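You operate a simulated robot arm through the tools that you are given. There is no shell and no other tool. Be economical: measure what you need, move in short steps, check, and stop when the job is done.

You run a simulated two-armed robot. Do the job below in one go: nothing can be reset, and whatever is moved stays where it is left.

TASK
Open the nut drawer, take the nut from there and leave it on the job card and shut the drawer again. Push the second chest drawer from the top shut. Take the 16 mm brass elbow from the wooden bench and leave it on the deck of the blue stand. Shut the top drawer of the drawer cabinet. Take the grey tape and put it on top of the yellow tin. Take the grey module from the top of the dark bench and put it on top of the grey filter there. Any order will do. Set down upright: brass elbow, grey module.

The check looks at the end state, three seconds after you hand in, the way a careful person would. Anything else that was tipped, shoved, dropped, spilled or broken makes it a failure.

THE ROBOT
Two 7-joint arms with three-finger grippers on one trunk, on a base that drives. Base frame: it is fixed to the floor where the robot stands at the start and does not move with it; the origin is under the middle of the robot, x ahead of it, y to its left, z up. Readings come in mm, rad, newtons and seconds.
The left shoulder is at the start at [90, 126, 1086], the right one opposite. With the tool pointing down near the work surface each hand reaches from about 360 to 840 mm from the robot's upright axis, wherever it stands, measured 20 degrees to its own side. Places, roughly: brass elbow [-3500, -1750, 750]; deck of the blue stand (17x20 cm) [-3040, -5260, 700]; filter [2750, -1000, 750]; grey module [2500, -1250, 750]; grey tape (8x4x8 cm) [-2100, 500, 800]; job card [500, 250, 750]; nut [500, 250, 750]; nut drawer [600, 200, 700]; second chest drawer [-1000, 1400, 600]; top drawer of the drawer cabinet [-2000, -2400, 900]; yellow tin (9x9x10 cm) [-1300, 1500, 1000]. Payload 2.94 kg a hand.
Tool frame (each hand has its own): the origin (TCP) lies between the finger pads and is the grasp point; the fingertips stand 30 mm ahead of it; z points along the fingers, y is the line along which they close. Largest opening 128 mm; the body of the gripper starts 93 mm behind the TCP.
Orientation is told as [roll, pitch, yaw] about the base's x, y, z axes, in that order, counted from this pose: with the fingers straight down and closing along the base's y, the tool's x points along the base's -x, its y along +y and its z along -z.

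THE INTERFACE
- The arms move only by the tool servo_tool. It takes "left_rows", "right_rows" or both (then of equal length, played together; a hand with none holds still); each is a list of rows, each an object of numbers (a shift or turn left out is 0, a gripper value left out holds the last): "jaw": the finger opening in mm, from 0 to 128; "dx", "dy", "dz": the shift along the base's x, y, z in mm; "ax", "ay", "az": the turn, a rotation vector about the base's x, y, z in rad. In form: [{"jaw": .., "dx": .., "dy": .., "dz": .., "ax": .., "ay": .., "az": ..}, ...]. A call has 1 to 20 rows; each row is the pose to reach, as a shift and turn from the pose commanded when the call began. Rows are played at 5 a second. More than 50 mm and 0.15 rad between two rows, or a gripper value outside its range, and nothing of the call is played. A pose out of reach is approached as far as the arm can. The call stops where the force on the tool passes 40 N (or 10 N more than at its start, if that is more) or the arm is blocked; 0.2 s more then pass. The fingers move at their own pace and stop on an object; they squeeze with about 26 N. The grip force told is the motor's: it shows also when the fingers shut on nothing. Time passes only in rows, and 0.2 s behind the last, so rows that repeat a pose let the fingers close. It gives the time, the measured TCP pose, the force on the tool (base axes), the opening and the grip force at its end, in the units of the frame above (readings bear some noise), with the torque about the TCP (base axes, N m) and any sound that the robot's microphone picked up.
- Cameras (640 x 400 px; columns grow to the right, rows downward): "scene" is now at [207.2, -0.6, 1232.2]; the picture's right is [0.01, -1.00, 0.00], its down [-0.76, -0.01, -0.65] and it looks along [0.65, 0.01, -0.76] (base axes); focal length 230 px, centre (320, 200). "left" rides on the left gripper at [69, 15, -120] in its tool frame; the picture's right is [-0.21, 0.98, 0.00], its down [-0.82, -0.18, -0.54] and it looks along [-0.53, -0.12, 0.84] (tool axes); focal length 251 px, centre (320, 200). "right" rides on the right gripper at [69, -15, -120] in its tool frame; the picture's right is [0.21, 0.98, 0.00], its down [-0.82, 0.18, -0.54] and it looks along [-0.53, 0.12, 0.84] (tool axes); focal length 251 px, centre (320, 200).
- grab_frame(camera): a new picture of that camera. It takes no simulated time.
- slide_trunk(by): slides the trunk up (or, below 0, down) by that many mm; the arms and the scene camera ride with it, the base frame stays. It gives what a move gives, with no picture.
- steer(legs): drives the robot by 1 to 6 legs, each [ahead, left, turn to the left] in mm, mm and rad, along the robot's own axes; the way and the turn of a leg run together, so that a leg with both is an arc; at most 1500 mm and 3.142 rad a leg. The arms and the cameras ride along, it lands a little off, and it stops where it bumps. It gives what a move gives.
- aim_head(pan, tilt): turns the head with the scene camera to pan (to the left, within 1.396 rad either way) and tilt (down, from -0.506 to 1.204), counted from straight ahead of the robot. It gives what a move gives.
- measure_at(camera, pixels): for up to 12 pixels [column, row] of the newest picture of that camera ("zoom" is the newest enlarged one), the place [x, y, z] in the base frame of the surface seen there, good to about 2 mm, but the place of the scene camera against the robot may be out by one fixed shift of up to 12 mm in any direction. It takes no simulated time.
- close_up(camera, box): a new picture of the part [left, top, right, bottom] of that camera's present view, enlarged. It takes no simulated time.
- sign_off(): hands the job in; it is judged then, once.

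Keep the steps short. Do not move on a guess: measure, check each grasp and each placing, and mend mistakes. In all there are 124 turns and 144 pictures (those below and enlarged ones count). Leave the grippers open and the arms clear of the work at the hand-in unless told otherwise, and finish with a single line.

The tools are called after "Request:" as a command line: name --argument value ..., lists and objects as JSON in quotes. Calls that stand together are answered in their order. servo_tool: Moves the arms, as the interface text tells. Its arguments: {"type":"object","properties":{"left_rows":{"type":"array","items":{"type":"object","properties":{"jaw":{"type":"number"},"dx":{"type":"number"},"dy":{"type":"number"},"dz":{"type":"number"},"ax":{"type":"number"},"ay":{"type":"number"},"az":{"type":"number"}}}},"right_rows":{"type":"array","items":{"type":"object","properties":{"jaw":{"type":"number"},"dx":{"type":"number"},"dy":{"type":"number"},"dz":{"type":"number"},"ax":{"type":"number"},"ay":{"type":"number"},"az":{"type":"number"}}}}},"required":[]} The other tools are called the same way: slide_trunk (by) slides the trunk up or down; steer (legs) drives the base; aim_head (pan, tilt) turns the head that bears the scene camera; grab_frame (camera) takes a picture; measure_at (camera, pixels) gives the place of the surface under pixels of a picture; close_up (camera, box) takes an enlarged picture of a part of a camera's view; sign_off () hands the job in.

At the start:

```text
time: 0.0
left_eef_pos: [619.3, 243.5, 1013.6]
left_tcp_rot: [0.0, 0.0, 0.0]
left_contact_force: [0.4, 0.5, -0.1]
left_wrist_torque: [-0.01, -0.02, -0.02]
left_width: 127.9
left_grip_force: 0.1
right_eef_pos: [449.7, -190.5, 1029.8]
right_tcp_rot: [0.001, 0.0, 0.0]
right_contact_force: [-0.3, -0.5, -0.8]
right_wrist_torque: [-0.02, 0.0, 0.02]
right_width: 127.9
right_grip_force: 0.1
trunk travel left (down, up): [-300.0, 247.0]
robot x, y, heading: [0.6, -2.1, -0.0]
head pan, tilt: [0.012, 0.86]
```

scene: 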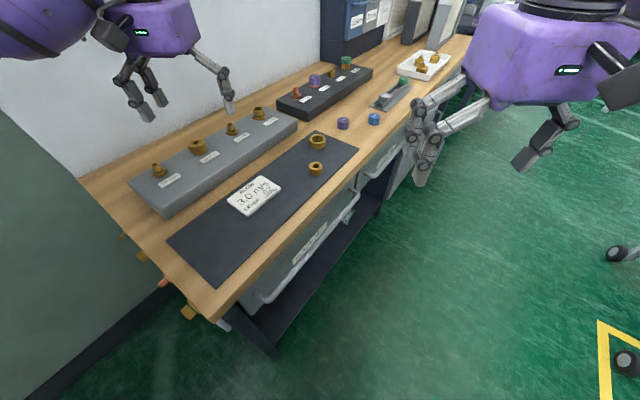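
right: 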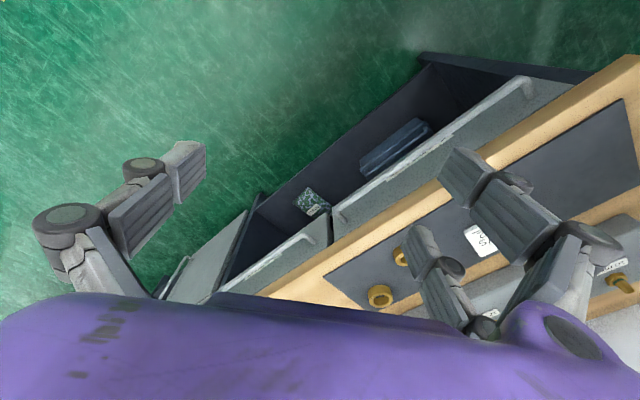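
left: 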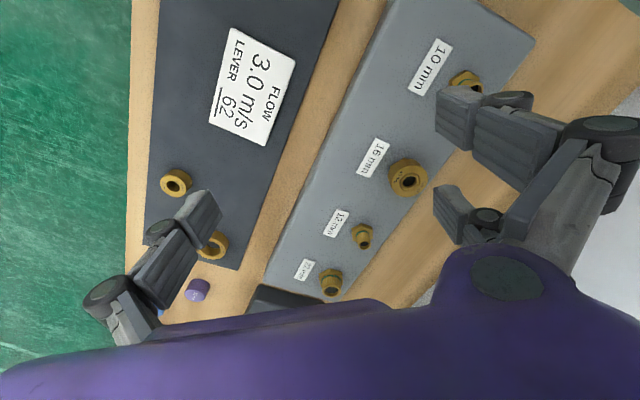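

I see the bench ahead, with a card and several brass parts. I will enlarge the card and drawer region before moving.

Request:
close_up --camera "scene" --box '[120, 80, 420, 340]'

Request:
measure_at --camera "scene" --pixels '[[252, 196], [316, 170], [317, 142], [215, 312], [330, 132], [168, 240], [220, 285], [358, 150], [310, 245], [340, 220], [265, 300], [385, 145]]'

Request:
aim_head --pan 0.0 --tilt 0.5

Request:
grab_frame --camera "scene"

```text
1.54 times, centred on (270, 210) of scene
```

zoom: 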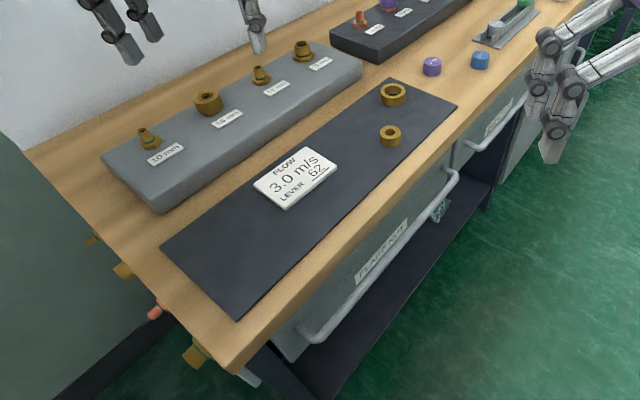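

```text
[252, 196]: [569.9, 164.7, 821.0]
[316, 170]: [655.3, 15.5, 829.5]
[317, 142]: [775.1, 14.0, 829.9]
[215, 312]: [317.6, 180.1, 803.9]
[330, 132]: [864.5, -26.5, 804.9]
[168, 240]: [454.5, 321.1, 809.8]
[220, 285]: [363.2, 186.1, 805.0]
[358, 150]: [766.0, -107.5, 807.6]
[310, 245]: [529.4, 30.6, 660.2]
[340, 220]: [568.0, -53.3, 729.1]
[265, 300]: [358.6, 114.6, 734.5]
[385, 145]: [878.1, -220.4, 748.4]
```

```text
time: 0.8
left_eef_pos: [619.7, 243.9, 1012.8]
left_tcp_rot: [0.001, 0.001, -0.001]
left_contact_force: [0.0, 0.6, 0.4]
left_wrist_torque: [0.01, 0.03, 0.0]
left_width: 128.0
left_grip_force: 0.0
right_eef_pos: [450.1, -190.5, 1029.3]
right_tcp_rot: [0.002, 0.0, -0.002]
right_contact_force: [0.1, 0.7, -0.1]
right_wrist_torque: [-0.02, 0.01, 0.0]
right_width: 127.9
right_grip_force: 0.0
trunk travel left (down, up): [-300.0, 247.0]
robot x, y, heading: [5.7, 2.5, 0.001]
head pan, tilt: [0.0, 0.499]
```

```text
139 pictures are left
```

scene: 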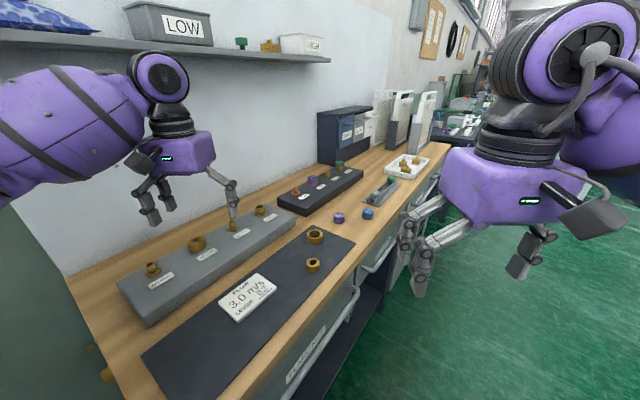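

The bench runs diagonally ahead; two drawers show below its edge. I'll read their labels in a zoom, and look at the card too.

Request:
aim_head --pan -0.1 --tilt 0.9

Request:
close_up --camera "scene" --box '[200, 100, 440, 260]'

Request:
close_up --camera "right" --box '[160, 40, 640, 310]'

```text
time: 1.7
left_eef_pos: [620.4, 242.3, 1014.1]
left_tcp_rot: [0.001, -0.001, 0.0]
left_contact_force: [0.0, 0.0, -0.2]
left_wrist_torque: [0.03, 0.03, 0.05]
left_width: 128.0
left_grip_force: 0.0
right_eef_pos: [449.1, -189.9, 1030.7]
right_tcp_rot: [0.0, 0.001, 0.0]
right_contact_force: [-0.2, 0.6, 0.1]
right_wrist_torque: [-0.02, 0.01, -0.01]
right_width: 127.8
right_grip_force: 0.1
trunk travel left (down, up): [-300.0, 247.0]
robot x, y, heading: [3.2, -2.2, 0.003]
head pan, tilt: [-0.099, 0.901]
```

```text
2.50 times, centred on (320, 180) of scene
```

zoom: 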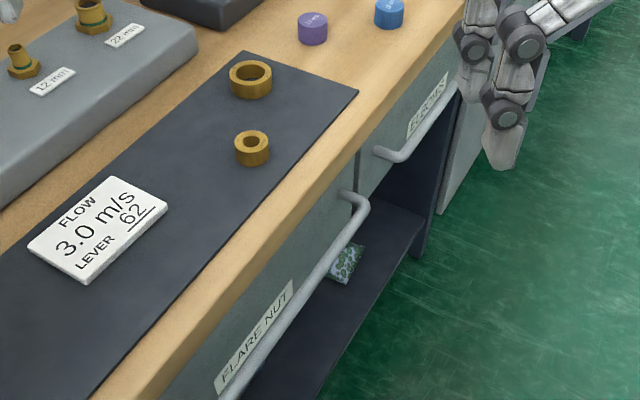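

```text
1.33 times, centred on (400, 175) of right
```

zoom: 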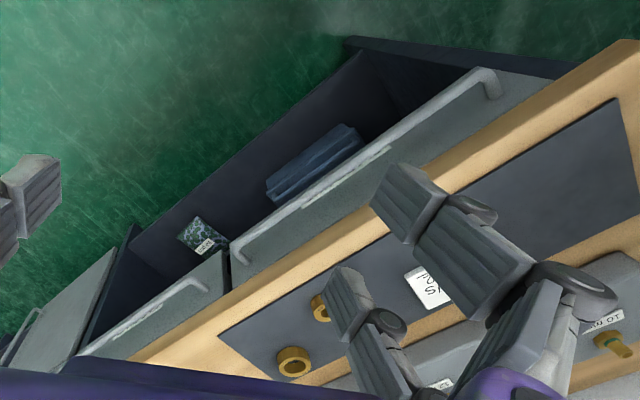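

The left drawer is labelled FLARE NUT(S); its handle bar runs along the front. I measure the bar, front panel, and bench edge.

Request:
grab_frame --camera "scene"

Request:
close_up --camera "scene" --box '[180, 140, 380, 340]'

```text
136 pictures are left
```

scene: 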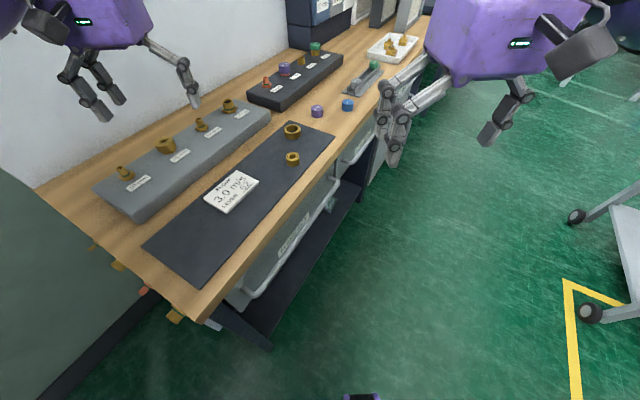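

```text
2.00 times, centred on (280, 240) of scene
```

zoom: 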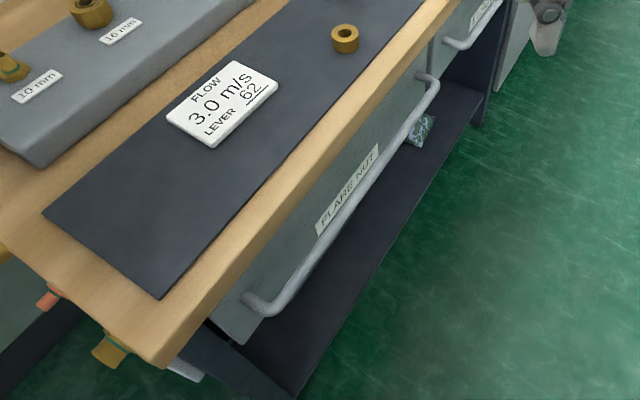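

Request:
measure_at --camera "zoom" --pixels '[[268, 308], [345, 213], [400, 135], [436, 85], [247, 297], [417, 76], [345, 180], [330, 215], [155, 362], [445, 35], [225, 105], [240, 340]]'

Request:
measure_at --camera "scene" --pixels '[[205, 200], [238, 210], [258, 180], [228, 172], [178, 284], [330, 150]]'

```text
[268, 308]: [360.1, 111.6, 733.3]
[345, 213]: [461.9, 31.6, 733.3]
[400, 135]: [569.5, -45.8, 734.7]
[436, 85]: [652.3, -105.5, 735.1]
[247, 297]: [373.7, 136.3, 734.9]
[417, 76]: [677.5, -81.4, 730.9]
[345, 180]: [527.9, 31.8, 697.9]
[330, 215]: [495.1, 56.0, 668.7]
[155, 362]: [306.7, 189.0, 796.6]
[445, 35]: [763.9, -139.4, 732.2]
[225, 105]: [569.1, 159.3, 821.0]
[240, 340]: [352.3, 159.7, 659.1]
```

```text
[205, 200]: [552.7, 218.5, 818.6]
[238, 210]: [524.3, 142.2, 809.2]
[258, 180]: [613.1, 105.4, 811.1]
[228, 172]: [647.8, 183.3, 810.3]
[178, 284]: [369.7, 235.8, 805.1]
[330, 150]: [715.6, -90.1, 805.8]
```

The handle runs from (360,112) to (652,-105) at z 733; front faces direction (-0.6,-0.8). I check the trolley on the right before driving.

Request:
measure_at --camera "scene" --pixels '[[577, 215], [592, 313], [630, 215], [566, 285], [625, 280], [480, 330]]'

Request:
aim_head --pan -1.2 --tilt 0.6

Request:
grab_frame --camera "scene"

Request:
measure_at --camera "scene" --pixels '[[320, 330], [200, 200], [320, 200], [450, 200], [500, 300], [580, 250]]'

```text
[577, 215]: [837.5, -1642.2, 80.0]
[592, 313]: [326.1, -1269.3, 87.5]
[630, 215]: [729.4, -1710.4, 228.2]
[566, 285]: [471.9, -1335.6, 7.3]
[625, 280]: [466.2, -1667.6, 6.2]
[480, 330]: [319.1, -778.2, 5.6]
```

```text
time: 3.0
left_eef_pos: [619.9, 244.2, 1012.5]
left_tcp_rot: [0.001, -0.002, 0.001]
left_contact_force: [1.3, -0.3, 1.0]
left_wrist_torque: [-0.02, 0.03, -0.03]
left_width: 127.9
left_grip_force: 0.0
right_eef_pos: [449.9, -190.2, 1029.5]
right_tcp_rot: [0.0, -0.001, 0.001]
right_contact_force: [0.7, 0.1, 0.3]
right_wrist_torque: [0.03, 0.0, 0.0]
right_width: 128.2
right_grip_force: 0.0
trunk travel left (down, up): [-300.0, 247.0]
robot x, y, heading: [-1.1, -4.3, -0.004]
head pan, tilt: [-1.201, 0.6]
```

```text
134 pictures are left
```

scene: 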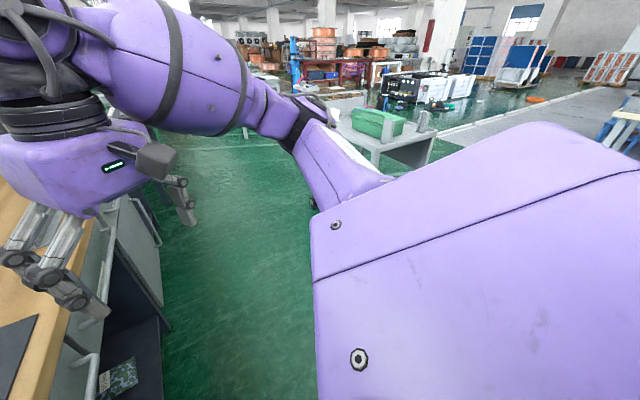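

```text
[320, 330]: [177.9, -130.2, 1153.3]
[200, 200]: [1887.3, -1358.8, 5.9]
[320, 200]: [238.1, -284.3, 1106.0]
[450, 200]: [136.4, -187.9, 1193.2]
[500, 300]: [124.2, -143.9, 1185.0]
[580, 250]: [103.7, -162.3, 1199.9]
```

Floor is free to about y −1250. I drive right to (223,−539), then turn 0.934 left to face the drawer squarely.

Request:
steer --legs '[[224, -535, 0], [0, 0, 0.938]]'

Request:
aim_head --pan 0.1 --tilt 0.9

Request:
grab_frame --camera "scene"

```text
time: 10.6
left_eef_pos: [395.0, 110.5, 1012.3]
left_tcp_rot: [0.001, 0.0, 0.935]
left_contact_force: [-0.8, 0.3, 0.1]
left_wrist_torque: [0.01, -0.03, 0.02]
left_width: 127.8
left_grip_force: 0.1
right_eef_pos: [643.1, -283.7, 1030.0]
right_tcp_rot: [0.001, 0.0, 0.934]
right_contact_force: [0.2, 0.1, -0.4]
right_wrist_torque: [-0.01, -0.01, -0.02]
right_width: 128.1
right_grip_force: 0.1
trunk travel left (down, up): [-300.0, 247.0]
robot x, y, heading: [222.2, -533.4, 0.937]
head pan, tilt: [-1.201, 0.6]
```

```text
time: 12.1
left_eef_pos: [395.5, 111.0, 1013.8]
left_tcp_rot: [0.0, -0.001, 0.936]
left_contact_force: [-0.1, -0.5, 0.4]
left_wrist_torque: [0.0, 0.0, 0.02]
left_width: 128.1
left_grip_force: 0.1
right_eef_pos: [643.7, -284.3, 1030.7]
right_tcp_rot: [0.0, -0.002, 0.935]
right_contact_force: [0.7, -0.1, -0.3]
right_wrist_torque: [-0.03, 0.02, -0.02]
right_width: 127.9
right_grip_force: 0.1
trunk travel left (down, up): [-300.0, 247.0]
robot x, y, heading: [225.2, -527.6, 0.935]
head pan, tilt: [0.099, 0.901]
```

```text
133 pictures are left
```

scene: 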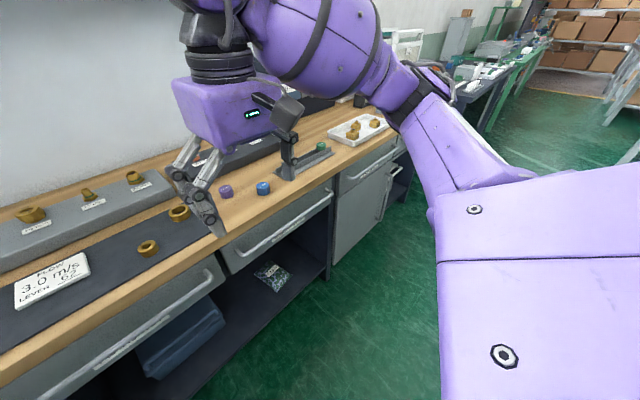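

The picture looks turned to the right compared to what I expect; I measure the handle of the nut drawer here and the left hand's surroundings.

Request:
measure_at --camera "scene" --pixels '[[60, 385], [120, 345], [168, 315], [210, 275], [50, 278], [180, 212], [280, 245]]'

Request:
grab_frame --camera "scene"

Request:
grab_frame --camera "left"

```text
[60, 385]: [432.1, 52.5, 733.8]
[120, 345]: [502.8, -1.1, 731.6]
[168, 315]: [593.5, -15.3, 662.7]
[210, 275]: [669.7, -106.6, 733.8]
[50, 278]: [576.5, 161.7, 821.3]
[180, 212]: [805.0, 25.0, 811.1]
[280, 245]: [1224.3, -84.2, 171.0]
```

```text
132 pictures are left
```

scene: 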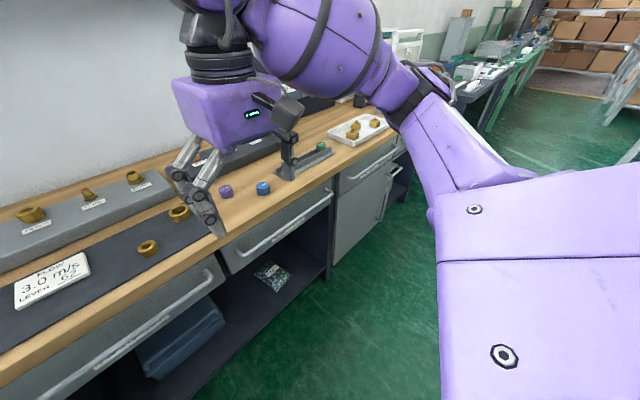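

```text
131 pictures are left
```

left: 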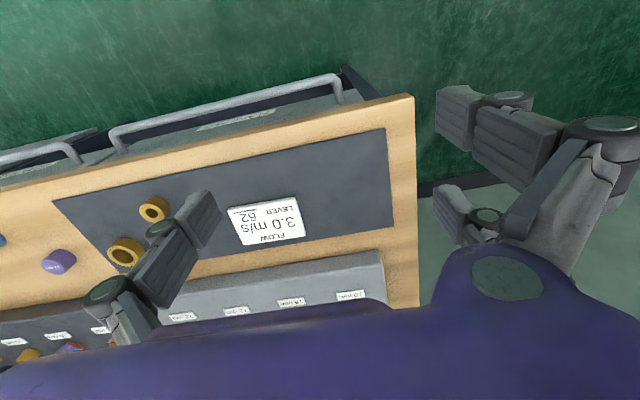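

The left hand is square to the bench, but the head view isn't. I turn the head further left and look again.

Request:
aim_head --pan 0.6 --tilt 0.9

Request:
grab_frame --camera "scene"

Request:
measure_at --camera "left" --pixels '[[120, 130], [225, 102], [335, 83], [267, 221], [410, 98], [150, 165], [230, 125]]'

```text
time: 13.0
left_eef_pos: [395.9, 110.3, 1013.1]
left_tcp_rot: [-0.001, -0.001, 0.935]
left_contact_force: [0.0, 0.1, 0.0]
left_wrist_torque: [-0.02, 0.01, -0.06]
left_width: 128.0
left_grip_force: 0.0
right_eef_pos: [644.0, -284.7, 1030.1]
right_tcp_rot: [0.001, 0.0, 0.934]
right_contact_force: [-0.7, 0.3, -0.1]
right_wrist_torque: [-0.01, 0.01, -0.01]
right_width: 128.0
right_grip_force: 0.1
trunk travel left (down, up): [-300.0, 247.0]
robot x, y, heading: [222.2, -530.4, 0.929]
head pan, tilt: [0.6, 0.901]
```

```text
130 pictures are left
```

scene: 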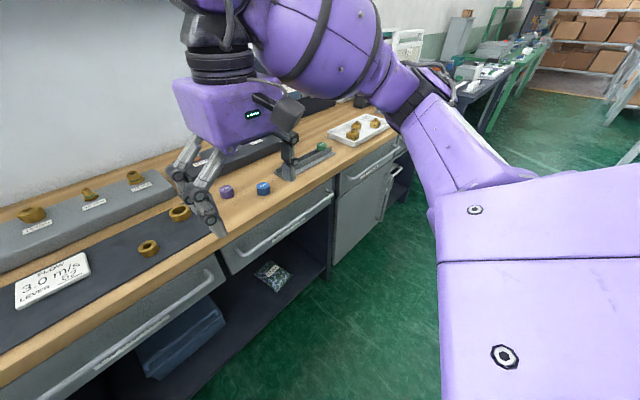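

```text
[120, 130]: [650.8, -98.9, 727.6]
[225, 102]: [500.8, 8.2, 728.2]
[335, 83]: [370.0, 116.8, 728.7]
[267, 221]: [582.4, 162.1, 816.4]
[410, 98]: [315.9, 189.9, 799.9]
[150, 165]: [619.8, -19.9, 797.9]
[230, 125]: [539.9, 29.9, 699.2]
```

The picture is unchanged although the reading says pan 0.6. I take it again.

Request:
grab_frame --camera "scene"

```text
129 pictures are left
```

scene: 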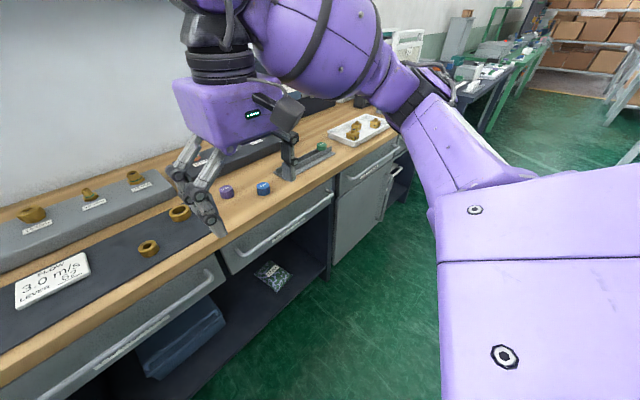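

The view is the same. I command a different head direction to see if the picture follows.

Request:
aim_head --pan 0.2 --tilt 0.7

Request:
grab_frame --camera "scene"

```text
time: 13.9
left_eef_pos: [395.1, 109.1, 1013.0]
left_tcp_rot: [0.0, -0.001, 0.936]
left_contact_force: [0.0, -0.7, 0.2]
left_wrist_torque: [-0.01, -0.01, -0.02]
left_width: 127.7
left_grip_force: 0.1
right_eef_pos: [644.8, -283.5, 1029.1]
right_tcp_rot: [-0.001, 0.002, 0.935]
right_contact_force: [1.0, -0.7, 0.5]
right_wrist_torque: [0.02, -0.01, 0.01]
right_width: 127.7
right_grip_force: 0.0
trunk travel left (down, up): [-300.0, 247.0]
robot x, y, heading: [226.0, -531.6, 0.939]
head pan, tilt: [0.201, 0.7]
```

```text
128 pictures are left
```

scene: 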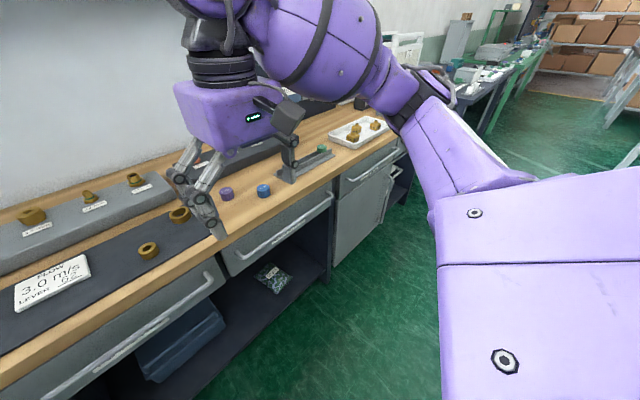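

The head doesn't move though it reports so. I try a large swing away and back.

Request:
aim_head --pan -1.2 --tilt 0.3

Request:
aim_head --pan 0.3 --tilt 0.8

Request:
grab_frame --camera "scene"

```text
time: 15.4
left_eef_pos: [395.8, 110.0, 1013.1]
left_tcp_rot: [0.0, 0.001, 0.938]
left_contact_force: [0.0, 0.7, -0.3]
left_wrist_torque: [0.02, 0.01, -0.01]
left_width: 128.1
left_grip_force: 0.1
right_eef_pos: [643.6, -285.3, 1030.0]
right_tcp_rot: [-0.001, -0.001, 0.933]
right_contact_force: [0.7, -0.3, -0.8]
right_wrist_torque: [0.0, -0.01, -0.02]
right_width: 128.1
right_grip_force: 0.0
trunk travel left (down, up): [-300.0, 247.0]
robot x, y, heading: [224.9, -533.2, 0.937]
head pan, tilt: [-1.201, 0.3]
```

```text
time: 17.0
left_eef_pos: [395.3, 110.8, 1013.4]
left_tcp_rot: [0.001, 0.001, 0.934]
left_contact_force: [0.8, 0.7, 0.1]
left_wrist_torque: [0.02, 0.0, -0.05]
left_width: 128.2
left_grip_force: 0.0
right_eef_pos: [643.7, -283.9, 1028.9]
right_tcp_rot: [0.001, -0.001, 0.933]
right_contact_force: [0.3, 0.1, -1.3]
right_wrist_torque: [0.0, -0.04, -0.01]
right_width: 127.9
right_grip_force: 0.1
trunk travel left (down, up): [-300.0, 247.0]
robot x, y, heading: [227.0, -528.8, 0.936]
head pan, tilt: [0.3, 0.799]
```

```text
127 pictures are left
```

scene: 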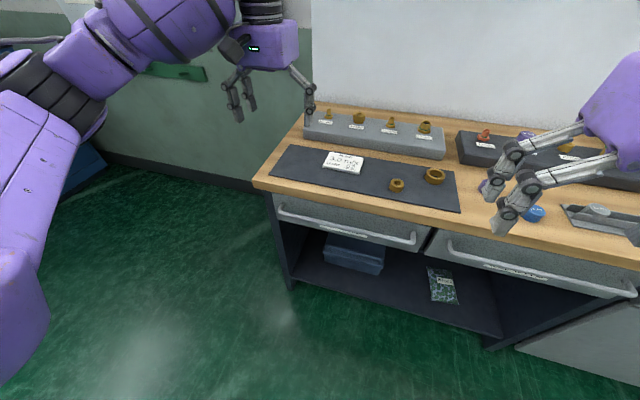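

The head moves again; the left hand camera shows the nut drawer bar at n≈304 (z 728). I close the left fingers, tilt them slightly and bring them above the bar to look closer before hooking it.

Request:
servo_tool --left_rows '[{"jaw": 0, "dx": 17, "dy": -21, "dz": -30, "ax": 0.04, "ay": -0.03}, {"dx": 34, "dy": -42, "dz": -60, "ax": 0.08, "ay": -0.06}, {"dx": 51, "dy": -63, "dz": -90, "ax": 0.12, "ay": -0.09}, {"dx": 68, "dy": -84, "dz": -120, "ax": 0.16, "ay": -0.12}, {"dx": 86, "dy": -106, "dz": -153, "ax": 0.201, "ay": -0.148}, {"dx": 86, "dy": -106, "dz": -153, "ax": 0.201, "ay": -0.148}]'

Request:
grab_frame --camera "left"

```text
time: 18.4
left_eef_pos: [481.9, 4.6, 860.9]
left_tcp_rot: [0.001, -0.25, 0.934]
left_contact_force: [-0.2, -0.3, 0.5]
left_wrist_torque: [0.04, 0.01, -0.04]
left_width: 0.0
left_grip_force: 3.2
right_eef_pos: [643.9, -283.3, 1031.2]
right_tcp_rot: [0.0, 0.001, 0.934]
right_contact_force: [0.0, 0.5, 0.0]
right_wrist_torque: [-0.01, 0.01, -0.04]
right_width: 127.7
right_grip_force: 0.1
trunk travel left (down, up): [-300.0, 247.0]
robot x, y, heading: [220.5, -532.1, 0.93]
head pan, tilt: [0.3, 0.799]
```

```text
126 pictures are left
```

left: 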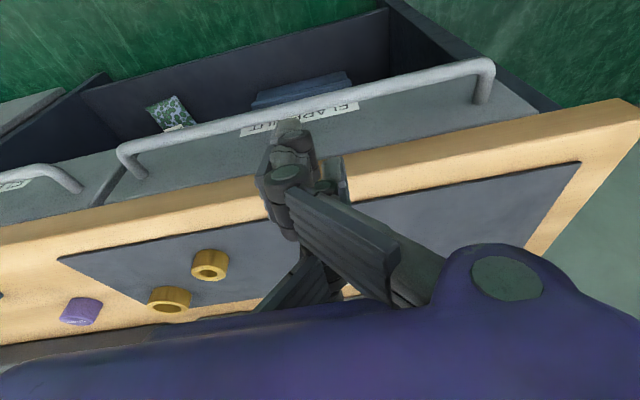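

The bar and gap are visible. I measure bar centre points, its inner side, the panel and bench edge.

Request:
measure_at --camera "left" --pixels '[[220, 124], [365, 90], [420, 77], [365, 97], [365, 84], [370, 130], [365, 164], [240, 183], [200, 160], [120, 153], [488, 65]]'

```text
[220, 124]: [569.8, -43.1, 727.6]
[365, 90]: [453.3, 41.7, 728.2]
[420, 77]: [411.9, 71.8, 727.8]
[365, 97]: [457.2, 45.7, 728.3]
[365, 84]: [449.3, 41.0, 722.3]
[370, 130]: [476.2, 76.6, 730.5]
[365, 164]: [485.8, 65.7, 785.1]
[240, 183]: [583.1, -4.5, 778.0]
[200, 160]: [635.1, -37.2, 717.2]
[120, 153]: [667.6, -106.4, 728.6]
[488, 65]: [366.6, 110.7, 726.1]
```

Bar inner side n≈309, bench edge n≈342. I move the finger forward 29 mm above, then down 124 into the gap.

Request:
servo_tool --left_rows '[{"dx": 17.3, "dy": 23.5, "dz": 0}, {"dx": 17.3, "dy": 23.5, "dz": -40}, {"dx": 17.3, "dy": 23.5, "dz": -80}, {"dx": 17.3, "dy": 23.5, "dz": -105}, {"dx": 17.3, "dy": 23.5, "dz": -124}]'

Request:
grab_frame --camera "left"

```text
time: 19.1
left_eef_pos: [500.0, 28.3, 812.3]
left_tcp_rot: [-0.002, -0.255, 0.933]
left_contact_force: [-8.4, -6.4, 10.2]
left_wrist_torque: [0.09, -0.19, -0.02]
left_width: 0.3
left_grip_force: 2.8
right_eef_pos: [643.3, -285.1, 1030.4]
right_tcp_rot: [0.0, 0.0, 0.934]
right_contact_force: [0.9, 0.7, 0.4]
right_wrist_torque: [-0.04, 0.07, 0.01]
right_width: 128.2
right_grip_force: 0.0
trunk travel left (down, up): [-300.0, 247.0]
robot x, y, heading: [222.2, -529.0, 0.936]
head pan, tilt: [0.3, 0.799]
stopped in row 3 (left hand): the force on the tool passed its limit at 115 N (the readings are from after the stop); the commanded pose is now the measured one
```

```text
125 pictures are left
```

left: 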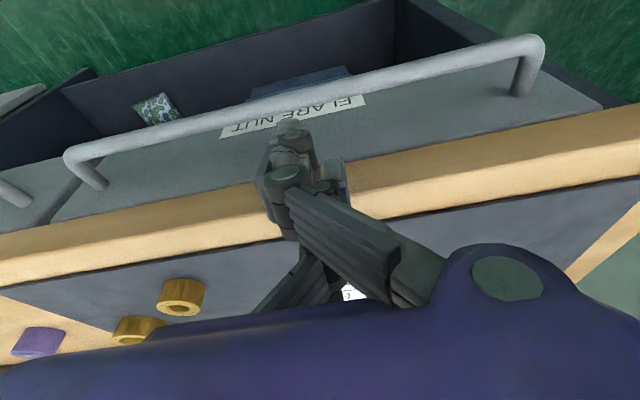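

Contact at the bench edge. I measure the edge's profile here and then lift off.

Request:
measure_at --camera "left" --pixels '[[400, 153], [400, 165], [400, 175], [400, 185], [400, 198], [400, 208], [345, 170], [290, 128], [270, 160], [283, 180]]'

Request:
close_up --camera "left" --box '[220, 90, 420, 290]'

```text
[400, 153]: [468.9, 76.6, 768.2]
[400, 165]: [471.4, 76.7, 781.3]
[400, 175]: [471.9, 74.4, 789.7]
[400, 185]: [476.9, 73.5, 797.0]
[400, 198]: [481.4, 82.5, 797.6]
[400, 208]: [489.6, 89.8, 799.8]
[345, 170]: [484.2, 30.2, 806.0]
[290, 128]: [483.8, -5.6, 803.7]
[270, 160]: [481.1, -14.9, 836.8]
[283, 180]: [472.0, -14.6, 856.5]
```

```text
2.00 times, centred on (320, 190) of left
```

zoom: 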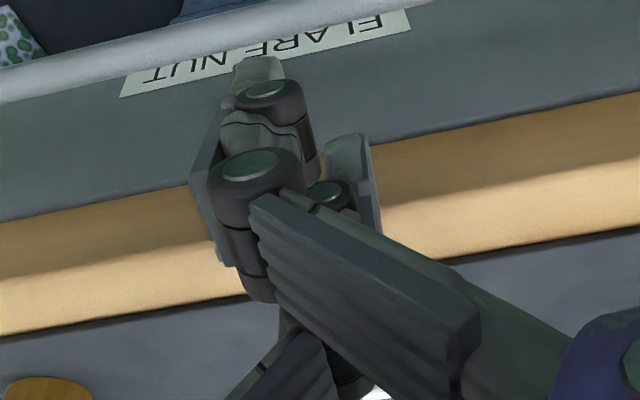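

The hand is wider fore-and-aft than the gap allows (three-pronged fingers), so I'll grip the bar from the front instead, fingers closing vertically. First I back off and level the hand.

Request:
servo_tool --left_rows '[{"dz": 30, "dx": -12, "dy": -16}, {"dx": -30, "dy": -40, "dz": 60, "ax": -0.05, "ay": 0.037}, {"dx": -48, "dy": -65, "dz": 85, "ax": -0.1, "ay": 0.074}, {"dx": -66, "dy": -90, "dz": 90, "ax": -0.15, "ay": 0.11}, {"dx": -83, "dy": -113, "dz": 90, "ax": -0.2, "ay": 0.148}, {"dx": -83, "dy": -113, "dz": 90, "ax": -0.2, "ay": 0.148}]'

Request:
servo_tool --left_rows '[{"az": 0.143}, {"az": 0.286}, {"az": 0.428}, {"az": 0.571}, {"az": 0.714}, {"az": 0.857}, {"az": 1.0}, {"az": 1.142}, {"az": 1.285}, {"az": 1.428}, {"az": 1.571}, {"az": 1.571}]'

Request:
servo_tool --left_rows '[{"jaw": 50, "ax": 0.115, "ay": -0.085}, {"ax": 0.23, "ay": -0.17}, {"ax": 0.345, "ay": -0.255}, {"ax": 0.46, "ay": -0.34}, {"ax": 0.575, "ay": -0.424}, {"ax": 0.69, "ay": -0.509}, {"ax": 0.805, "ay": -0.594}, {"ax": 0.805, "ay": -0.594}]'

Request:
grab_frame --camera "left"

Request:
grab_frame --camera "scene"

```text
time: 20.5
left_eef_pos: [417.9, -85.1, 901.8]
left_tcp_rot: [-0.002, -0.005, 0.935]
left_contact_force: [0.2, -0.6, 0.6]
left_wrist_torque: [-0.01, 0.03, 0.0]
left_width: 0.2
left_grip_force: 3.0
right_eef_pos: [644.2, -283.1, 1030.2]
right_tcp_rot: [-0.001, -0.001, 0.934]
right_contact_force: [0.4, -0.2, 0.1]
right_wrist_torque: [0.03, 0.02, -0.01]
right_width: 128.2
right_grip_force: 0.0
trunk travel left (down, up): [-300.0, 247.0]
robot x, y, heading: [220.3, -532.3, 0.938]
head pan, tilt: [0.3, 0.799]
```

```text
time: 23.1
left_eef_pos: [417.3, -83.6, 901.3]
left_tcp_rot: [0.0, -0.008, 2.508]
left_contact_force: [-0.4, 0.2, -0.3]
left_wrist_torque: [0.02, -0.01, -0.01]
left_width: 0.0
left_grip_force: 2.8
right_eef_pos: [643.3, -283.4, 1030.4]
right_tcp_rot: [-0.001, -0.001, 0.933]
right_contact_force: [0.1, -0.5, 0.1]
right_wrist_torque: [0.04, 0.0, 0.0]
right_width: 127.9
right_grip_force: 0.0
trunk travel left (down, up): [-300.0, 247.0]
robot x, y, heading: [224.5, -531.3, 0.935]
head pan, tilt: [0.3, 0.799]
```

```text
time: 24.9
left_eef_pos: [511.4, -76.2, 897.8]
left_tcp_rot: [-1.004, -0.003, 2.511]
left_contact_force: [0.3, -0.2, 0.0]
left_wrist_torque: [-0.03, 0.01, 0.0]
left_width: 50.1
left_grip_force: 0.1
left hand out of reach, approached as far as the arm can: row 2, 3, 4, 5, 6, 7, 8
right_eef_pos: [642.0, -282.9, 1029.3]
right_tcp_rot: [0.0, 0.0, 0.934]
right_contact_force: [-0.8, 1.1, -0.1]
right_wrist_torque: [0.01, -0.01, 0.0]
right_width: 127.9
right_grip_force: 0.0
trunk travel left (down, up): [-300.0, 247.0]
robot x, y, heading: [223.4, -531.7, 0.937]
head pan, tilt: [0.3, 0.799]
```

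```text
123 pictures are left
```

left: 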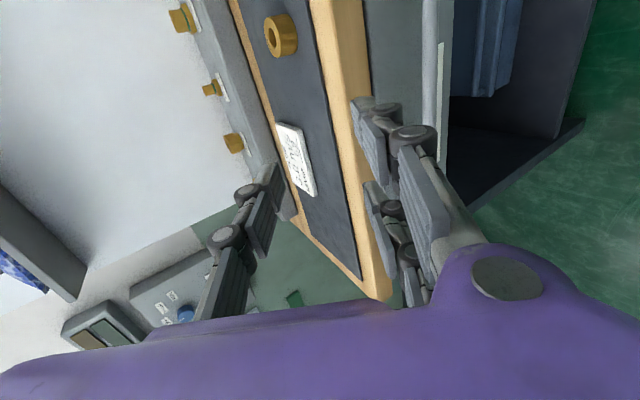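

```text
122 pictures are left
```

scene: 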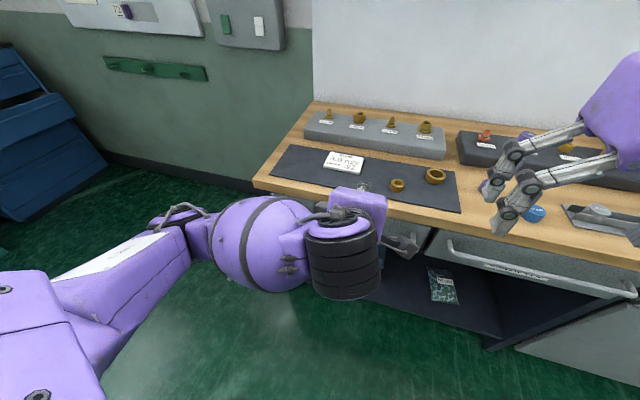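

Orientation reached (shifted outward by reach). I lower at this standoff and re-read the pose.

Request:
servo_tool --left_rows '[{"dz": -40}, {"dz": -80}, {"dz": -80}]'

```text
time: 25.7
left_eef_pos: [510.7, -76.8, 815.2]
left_tcp_rot: [-1.005, -0.005, 2.512]
left_contact_force: [-0.3, 0.1, -0.7]
left_wrist_torque: [0.02, 0.01, -0.01]
left_width: 50.1
left_grip_force: 0.1
right_eef_pos: [643.0, -283.0, 1030.2]
right_tcp_rot: [0.0, 0.0, 0.935]
right_contact_force: [0.2, 0.4, 0.9]
right_wrist_torque: [-0.03, 0.03, -0.04]
right_width: 127.9
right_grip_force: 0.1
trunk travel left (down, up): [-300.0, 247.0]
robot x, y, heading: [225.4, -535.3, 0.933]
head pan, tilt: [0.3, 0.799]
```

Relative moves work from the measured pose. I lower another 86 mm to bar height, then look.

Request:
servo_tool --left_rows '[{"dz": -43}, {"dz": -86}, {"dz": -86}]'

Request:
grab_frame --camera "left"

```text
time: 26.5
left_eef_pos: [511.4, -77.0, 730.1]
left_tcp_rot: [-1.003, -0.004, 2.51]
left_contact_force: [0.5, -0.7, -0.1]
left_wrist_torque: [-0.03, -0.03, -0.02]
left_width: 49.7
left_grip_force: 0.2
right_eef_pos: [644.0, -282.6, 1029.9]
right_tcp_rot: [0.002, 0.0, 0.936]
right_contact_force: [0.1, 0.0, 0.0]
right_wrist_torque: [0.03, -0.02, -0.01]
right_width: 127.9
right_grip_force: 0.0
trunk travel left (down, up): [-300.0, 247.0]
robot x, y, heading: [224.4, -533.1, 0.933]
head pan, tilt: [0.3, 0.799]
```

```text
121 pictures are left
```

left: 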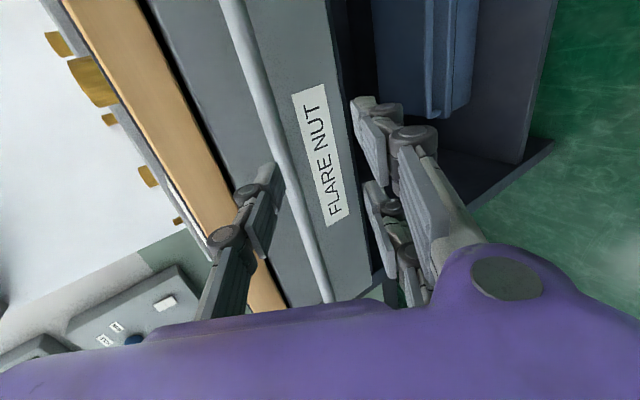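

The bar lies ahead of the jaws. I raise 28 mm, then approach along the finger direction so that the bar enters between the fingers.

Request:
servo_tool --left_rows '[{"dx": 9.5, "dy": 13, "dz": 21}, {"dx": 16, "dy": 22, "dz": 14}, {"dx": 23, "dy": 31, "dz": 7}, {"dx": 30.3, "dy": 41, "dz": -1}, {"dx": 30.3, "dy": 41, "dz": -1}]'

Request:
grab_frame --camera "left"

```text
time: 27.7
left_eef_pos: [541.4, -38.0, 729.2]
left_tcp_rot: [-1.005, -0.005, 2.511]
left_contact_force: [-0.2, -0.2, -0.5]
left_wrist_torque: [0.01, 0.01, 0.01]
left_width: 49.8
left_grip_force: 0.1
right_eef_pos: [643.3, -282.9, 1030.2]
right_tcp_rot: [0.001, 0.0, 0.933]
right_contact_force: [0.1, -0.1, 0.0]
right_wrist_torque: [0.04, 0.01, -0.03]
right_width: 127.9
right_grip_force: 0.0
trunk travel left (down, up): [-300.0, 247.0]
robot x, y, heading: [222.2, -528.9, 0.933]
head pan, tilt: [0.3, 0.799]
```

```text
120 pictures are left
```

left: 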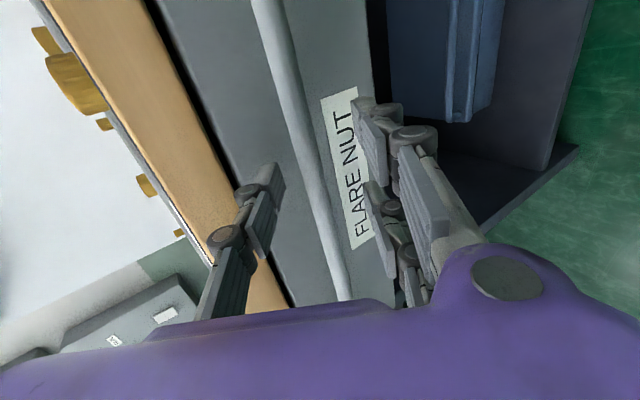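

The bar lies between the fingers without contact. I close the jaws on it.

Request:
servo_tool --left_rows '[{"jaw": 0}, {"jaw": 0}, {"jaw": 0}]'

Request:
grab_frame --camera "left"

```text
time: 28.5
left_eef_pos: [540.8, -38.1, 731.9]
left_tcp_rot: [-1.01, -0.003, 2.511]
left_contact_force: [2.2, 4.6, 14.0]
left_wrist_torque: [-0.05, -0.57, 0.52]
left_width: 13.5
left_grip_force: 39.9
right_eef_pos: [642.3, -283.4, 1030.4]
right_tcp_rot: [0.0, 0.0, 0.933]
right_contact_force: [0.1, 0.4, -0.6]
right_wrist_torque: [0.0, -0.02, -0.01]
right_width: 128.0
right_grip_force: 0.0
trunk travel left (down, up): [-300.0, 247.0]
robot x, y, heading: [221.7, -533.1, 0.935]
head pan, tilt: [0.3, 0.799]
```

```text
119 pictures are left
```

left: 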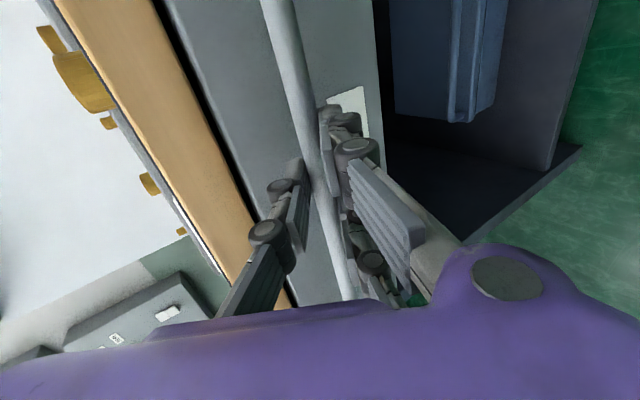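

Gripped at 13.5 mm. I back the base 200 mm to draw the drawer out.

Request:
steer --legs '[[-200, 0, 0]]'

Request:
aim_head --pan 0.1 --tilt 0.85

Request:
grab_frame --camera "scene"

```text
time: 30.1
left_eef_pos: [422.9, -200.0, 730.0]
left_tcp_rot: [-1.01, -0.003, 2.51]
left_contact_force: [11.6, -7.5, 21.1]
left_wrist_torque: [-0.27, -0.92, -0.05]
left_width: 13.2
left_grip_force: 39.7
right_eef_pos: [525.5, -446.6, 1031.4]
right_tcp_rot: [0.002, -0.001, 0.935]
right_contact_force: [0.2, 0.2, -0.3]
right_wrist_torque: [-0.01, -0.04, -0.04]
right_width: 127.9
right_grip_force: 0.1
trunk travel left (down, up): [-300.0, 247.0]
robot x, y, heading: [102.1, -695.9, 0.938]
head pan, tilt: [0.3, 0.799]
```

```text
time: 30.9
left_eef_pos: [423.7, -198.5, 731.3]
left_tcp_rot: [-1.011, 0.0, 2.51]
left_contact_force: [1.7, 0.1, 7.1]
left_wrist_torque: [-0.17, -0.44, 0.13]
left_width: 12.9
left_grip_force: 39.5
right_eef_pos: [524.6, -444.4, 1030.4]
right_tcp_rot: [-0.001, 0.0, 0.934]
right_contact_force: [0.4, 0.5, -0.4]
right_wrist_torque: [0.01, 0.0, -0.05]
right_width: 128.0
right_grip_force: 0.1
trunk travel left (down, up): [-300.0, 247.0]
robot x, y, heading: [102.6, -692.8, 0.94]
head pan, tilt: [0.099, 0.85]
```

```text
118 pictures are left
```

scene: 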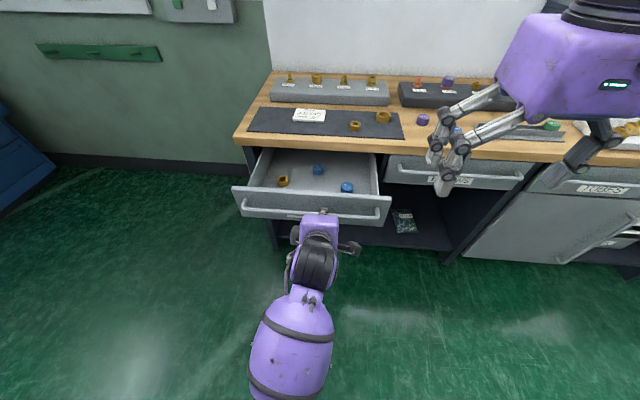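

The drawer is open 200 mm; a brass nut lies at (283,180), with blue caps. I zoom and measure.

Request:
close_up --camera "scene" --box '[220, 80, 420, 230]'

Request:
measure_at --camera "zoom" --pixels '[[200, 315], [200, 322], [195, 345], [180, 315], [315, 290], [405, 345], [110, 355], [290, 115], [240, 120], [345, 120], [110, 310], [500, 350]]'

```text
2.67 times, centred on (320, 155) of scene
```

zoom: 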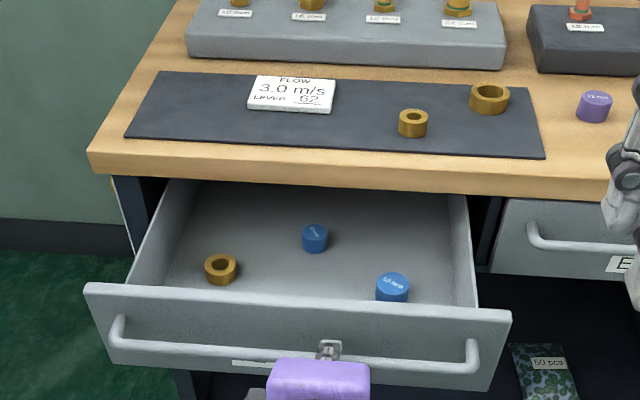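

```text
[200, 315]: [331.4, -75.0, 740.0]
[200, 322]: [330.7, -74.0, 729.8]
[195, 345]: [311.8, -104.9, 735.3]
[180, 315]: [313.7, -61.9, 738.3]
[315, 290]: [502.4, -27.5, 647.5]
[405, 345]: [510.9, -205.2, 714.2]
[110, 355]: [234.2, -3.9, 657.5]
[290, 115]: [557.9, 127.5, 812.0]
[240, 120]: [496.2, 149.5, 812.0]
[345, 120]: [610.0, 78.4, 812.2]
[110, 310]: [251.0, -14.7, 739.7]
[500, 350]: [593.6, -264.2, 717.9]
```

Now I measure the nut itself, the panel top and drawer floor.

Request:
measure_at --camera "zoom" --pixels '[[220, 258], [207, 270], [234, 270], [220, 280], [221, 264], [250, 240], [240, 300], [300, 300], [155, 255], [180, 190], [315, 228], [392, 276]]'

Request:
servo_tool --left_rows '[{"jaw": 50}, {"jaw": 50}, {"dx": -12, "dy": -16, "dz": 12}, {"dx": -25, "dy": -33, "dz": 26}]'

```text
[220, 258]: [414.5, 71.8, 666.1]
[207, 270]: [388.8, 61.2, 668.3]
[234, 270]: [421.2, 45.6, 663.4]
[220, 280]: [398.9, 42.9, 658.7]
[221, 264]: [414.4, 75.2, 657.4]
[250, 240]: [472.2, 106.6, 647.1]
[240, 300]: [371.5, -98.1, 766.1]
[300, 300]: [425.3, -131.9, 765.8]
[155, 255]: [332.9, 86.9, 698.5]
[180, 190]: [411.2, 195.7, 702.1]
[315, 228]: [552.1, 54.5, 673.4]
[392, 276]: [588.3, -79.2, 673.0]
```

```text
time: 31.9
left_eef_pos: [398.4, -231.7, 755.9]
left_tcp_rot: [-1.006, -0.003, 2.509]
left_contact_force: [-0.4, -0.2, 0.3]
left_wrist_torque: [-0.03, 0.03, 0.02]
left_width: 49.9
left_grip_force: 0.1
right_eef_pos: [523.8, -444.7, 1030.2]
right_tcp_rot: [-0.002, 0.001, 0.934]
right_contact_force: [0.1, 0.6, 0.0]
right_wrist_torque: [0.05, 0.01, 0.01]
right_width: 128.0
right_grip_force: 0.1
trunk travel left (down, up): [-300.0, 247.0]
robot x, y, heading: [105.2, -690.4, 0.936]
head pan, tilt: [0.099, 0.85]
```

The nut is at about (406,58), top z 667. I raise and level the hand.

Request:
servo_tool --left_rows '[{"dz": 45}, {"dz": 90, "ax": -0.115, "ay": 0.085}, {"dz": 135, "ax": -0.23, "ay": 0.17}, {"dz": 164, "ax": -0.345, "ay": 0.255}, {"dz": 164, "ax": -0.46, "ay": 0.34}, {"dz": 164, "ax": -0.575, "ay": 0.424}, {"dz": 164, "ax": -0.69, "ay": 0.509}, {"dz": 164, "ax": -0.805, "ay": 0.594}]'

Request:
servo_tool --left_rows '[{"az": -0.143}, {"az": -0.286}, {"az": -0.428}, {"az": -0.571}, {"az": -0.714}, {"az": -0.857}, {"az": -1.0}, {"az": -1.142}, {"az": -1.285}, {"az": -1.428}, {"az": -1.571}, {"az": -1.571}]'

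Request:
steer --legs '[[180, 0, 0]]'

Request:
grab_frame --camera "left"

```text
time: 33.7
left_eef_pos: [427.4, -115.6, 898.5]
left_tcp_rot: [-0.036, -0.005, 2.507]
left_contact_force: [0.0, 0.0, -0.7]
left_wrist_torque: [0.05, 0.0, 0.0]
left_width: 50.0
left_grip_force: 0.0
left hand out of reach, approached as far as the arm can: row 4, 5, 6, 7, 8
right_eef_pos: [524.2, -444.5, 1031.0]
right_tcp_rot: [0.0, -0.002, 0.933]
right_contact_force: [-0.3, -0.5, 0.1]
right_wrist_torque: [0.05, -0.03, -0.01]
right_width: 127.9
right_grip_force: 0.1
trunk travel left (down, up): [-300.0, 247.0]
robot x, y, heading: [105.1, -694.3, 0.936]
head pan, tilt: [0.099, 0.85]
```

```text
time: 36.3
left_eef_pos: [423.5, -112.3, 897.4]
left_tcp_rot: [-0.005, 0.001, 0.943]
left_contact_force: [0.1, 0.1, 0.7]
left_wrist_torque: [-0.02, -0.01, 0.01]
left_width: 50.0
left_grip_force: 0.0
right_eef_pos: [525.8, -443.1, 1028.4]
right_tcp_rot: [0.0, 0.001, 0.936]
right_contact_force: [0.1, 0.2, 0.8]
right_wrist_torque: [-0.01, -0.01, 0.0]
right_width: 127.9
right_grip_force: 0.1
trunk travel left (down, up): [-300.0, 247.0]
robot x, y, heading: [105.4, -693.4, 0.934]
head pan, tilt: [0.099, 0.85]
```

```text
time: 37.8
left_eef_pos: [529.5, 32.2, 899.3]
left_tcp_rot: [-0.004, 0.0, 0.948]
left_contact_force: [0.0, 0.6, -0.1]
left_wrist_torque: [0.0, 0.02, -0.04]
left_width: 50.3
left_grip_force: 0.1
right_eef_pos: [632.0, -299.4, 1029.5]
right_tcp_rot: [0.0, -0.001, 0.937]
right_contact_force: [0.8, -0.6, 0.3]
right_wrist_torque: [-0.02, 0.04, -0.04]
right_width: 128.1
right_grip_force: 0.0
trunk travel left (down, up): [-300.0, 247.0]
robot x, y, heading: [209.3, -552.1, 0.936]
head pan, tilt: [0.099, 0.85]
```

```text
116 pictures are left
```

left: 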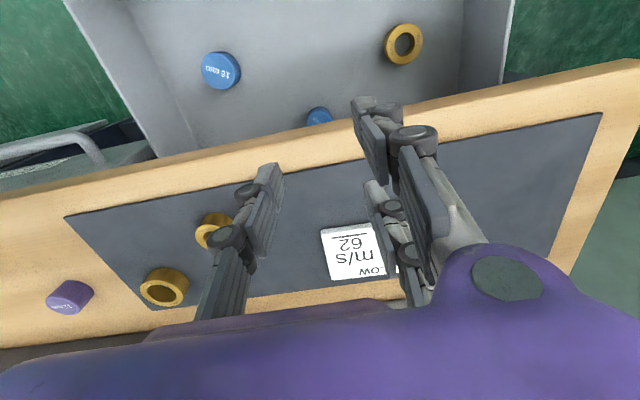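

The nut shows at (403,43) in the left camera. I measure it, the drawer floor, edge and the card.

Request:
measure_at --camera "left" --pixels '[[387, 44], [420, 44], [404, 28], [403, 61], [360, 70], [440, 85], [325, 230], [378, 224], [330, 278], [360, 250], [480, 40], [440, 105]]'

```text
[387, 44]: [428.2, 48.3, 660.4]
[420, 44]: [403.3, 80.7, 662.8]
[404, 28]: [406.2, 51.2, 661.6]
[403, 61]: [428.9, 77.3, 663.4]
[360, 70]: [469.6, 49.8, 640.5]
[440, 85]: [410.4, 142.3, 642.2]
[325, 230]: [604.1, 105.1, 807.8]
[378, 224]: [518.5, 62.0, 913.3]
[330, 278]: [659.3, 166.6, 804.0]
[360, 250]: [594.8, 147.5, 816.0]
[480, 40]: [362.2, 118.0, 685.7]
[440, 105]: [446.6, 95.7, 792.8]
```

I need the prong geometry to judge clearance to the bench edge; I measure the fingertips in this same picture.

Request:
measure_at --camera "left" --pixels '[[270, 168], [280, 175], [360, 102], [372, 130], [372, 190], [388, 108], [415, 140], [245, 190], [228, 237], [385, 210], [260, 245], [395, 260]]'

```text
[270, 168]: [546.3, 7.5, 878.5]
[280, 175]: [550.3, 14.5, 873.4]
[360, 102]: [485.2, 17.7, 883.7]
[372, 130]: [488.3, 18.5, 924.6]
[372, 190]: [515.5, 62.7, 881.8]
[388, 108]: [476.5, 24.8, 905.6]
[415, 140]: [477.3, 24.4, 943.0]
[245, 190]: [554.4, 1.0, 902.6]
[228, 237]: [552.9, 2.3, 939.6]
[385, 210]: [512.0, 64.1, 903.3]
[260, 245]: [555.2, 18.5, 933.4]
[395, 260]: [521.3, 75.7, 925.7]
```

The hand is ±38 mm wide at the prongs and the nut lies only 43 mm from the bench edge, so I'll pull the drawer further, hooking its front panel from inside with the closed hand.

Request:
servo_tool --left_rows '[{"jaw": 0, "dx": -25, "dy": -33.5}, {"dx": -50, "dy": -67}, {"dx": -74, "dy": -100.5}, {"dx": -74, "dy": -100.5}]'

Request:
grab_frame --camera "left"

```text
time: 38.8
left_eef_pos: [446.8, 29.9, 889.9]
left_tcp_rot: [-0.002, -0.001, 0.953]
left_contact_force: [0.4, -0.3, -0.3]
left_wrist_torque: [0.02, 0.0, -0.01]
left_width: 0.0
left_grip_force: 3.1
left hand out of reach, approached as far as the arm can: row 1, 2, 3, 4
right_eef_pos: [631.0, -299.6, 1030.0]
right_tcp_rot: [0.001, 0.0, 0.936]
right_contact_force: [0.3, 0.4, -0.3]
right_wrist_torque: [0.02, 0.03, -0.03]
right_width: 128.1
right_grip_force: 0.0
trunk travel left (down, up): [-300.0, 247.0]
robot x, y, heading: [212.1, -549.9, 0.936]
head pan, tilt: [0.099, 0.85]
```

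```text
115 pictures are left
```

left: 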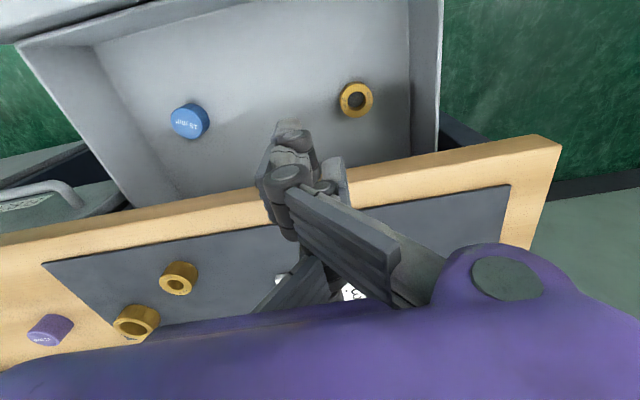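

This arm posture can't come closer, so I use the base: back 80 mm, then lower the closed hand behind the panel.

Request:
steer --legs '[[-80, 0, 0]]'

Request:
grab_frame --camera "left"

Request:
measure_at --camera "left" --pixels '[[260, 20], [300, 30], [250, 5], [300, 100], [350, 40], [355, 145], [180, 60]]'

```text
time: 39.8
left_eef_pos: [398.2, -34.5, 889.8]
left_tcp_rot: [-0.002, -0.002, 0.949]
left_contact_force: [-0.2, -0.3, 0.4]
left_wrist_torque: [0.0, -0.02, 0.01]
left_width: 0.1
left_grip_force: 2.9
right_eef_pos: [583.7, -363.2, 1029.2]
right_tcp_rot: [-0.001, 0.001, 0.936]
right_contact_force: [-0.9, -0.5, 0.2]
right_wrist_torque: [0.05, -0.07, 0.0]
right_width: 128.1
right_grip_force: 0.0
trunk travel left (down, up): [-300.0, 247.0]
robot x, y, heading: [162.6, -614.1, 0.934]
head pan, tilt: [0.099, 0.85]
```

```text
114 pictures are left
```

left: 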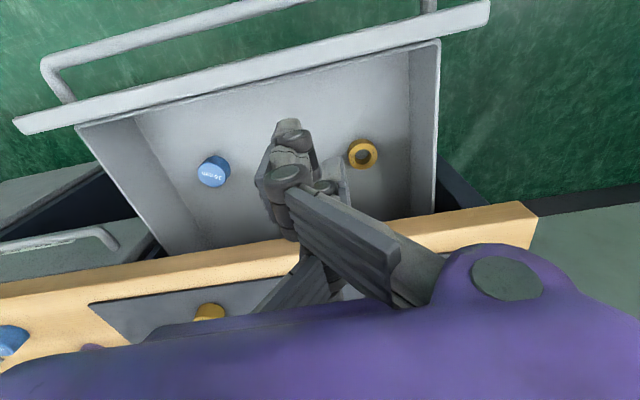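

```text
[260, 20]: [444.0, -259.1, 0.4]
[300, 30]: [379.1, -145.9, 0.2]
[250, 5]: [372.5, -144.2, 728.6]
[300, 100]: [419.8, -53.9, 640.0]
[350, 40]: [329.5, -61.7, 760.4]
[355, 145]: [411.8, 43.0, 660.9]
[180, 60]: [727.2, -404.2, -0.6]
```

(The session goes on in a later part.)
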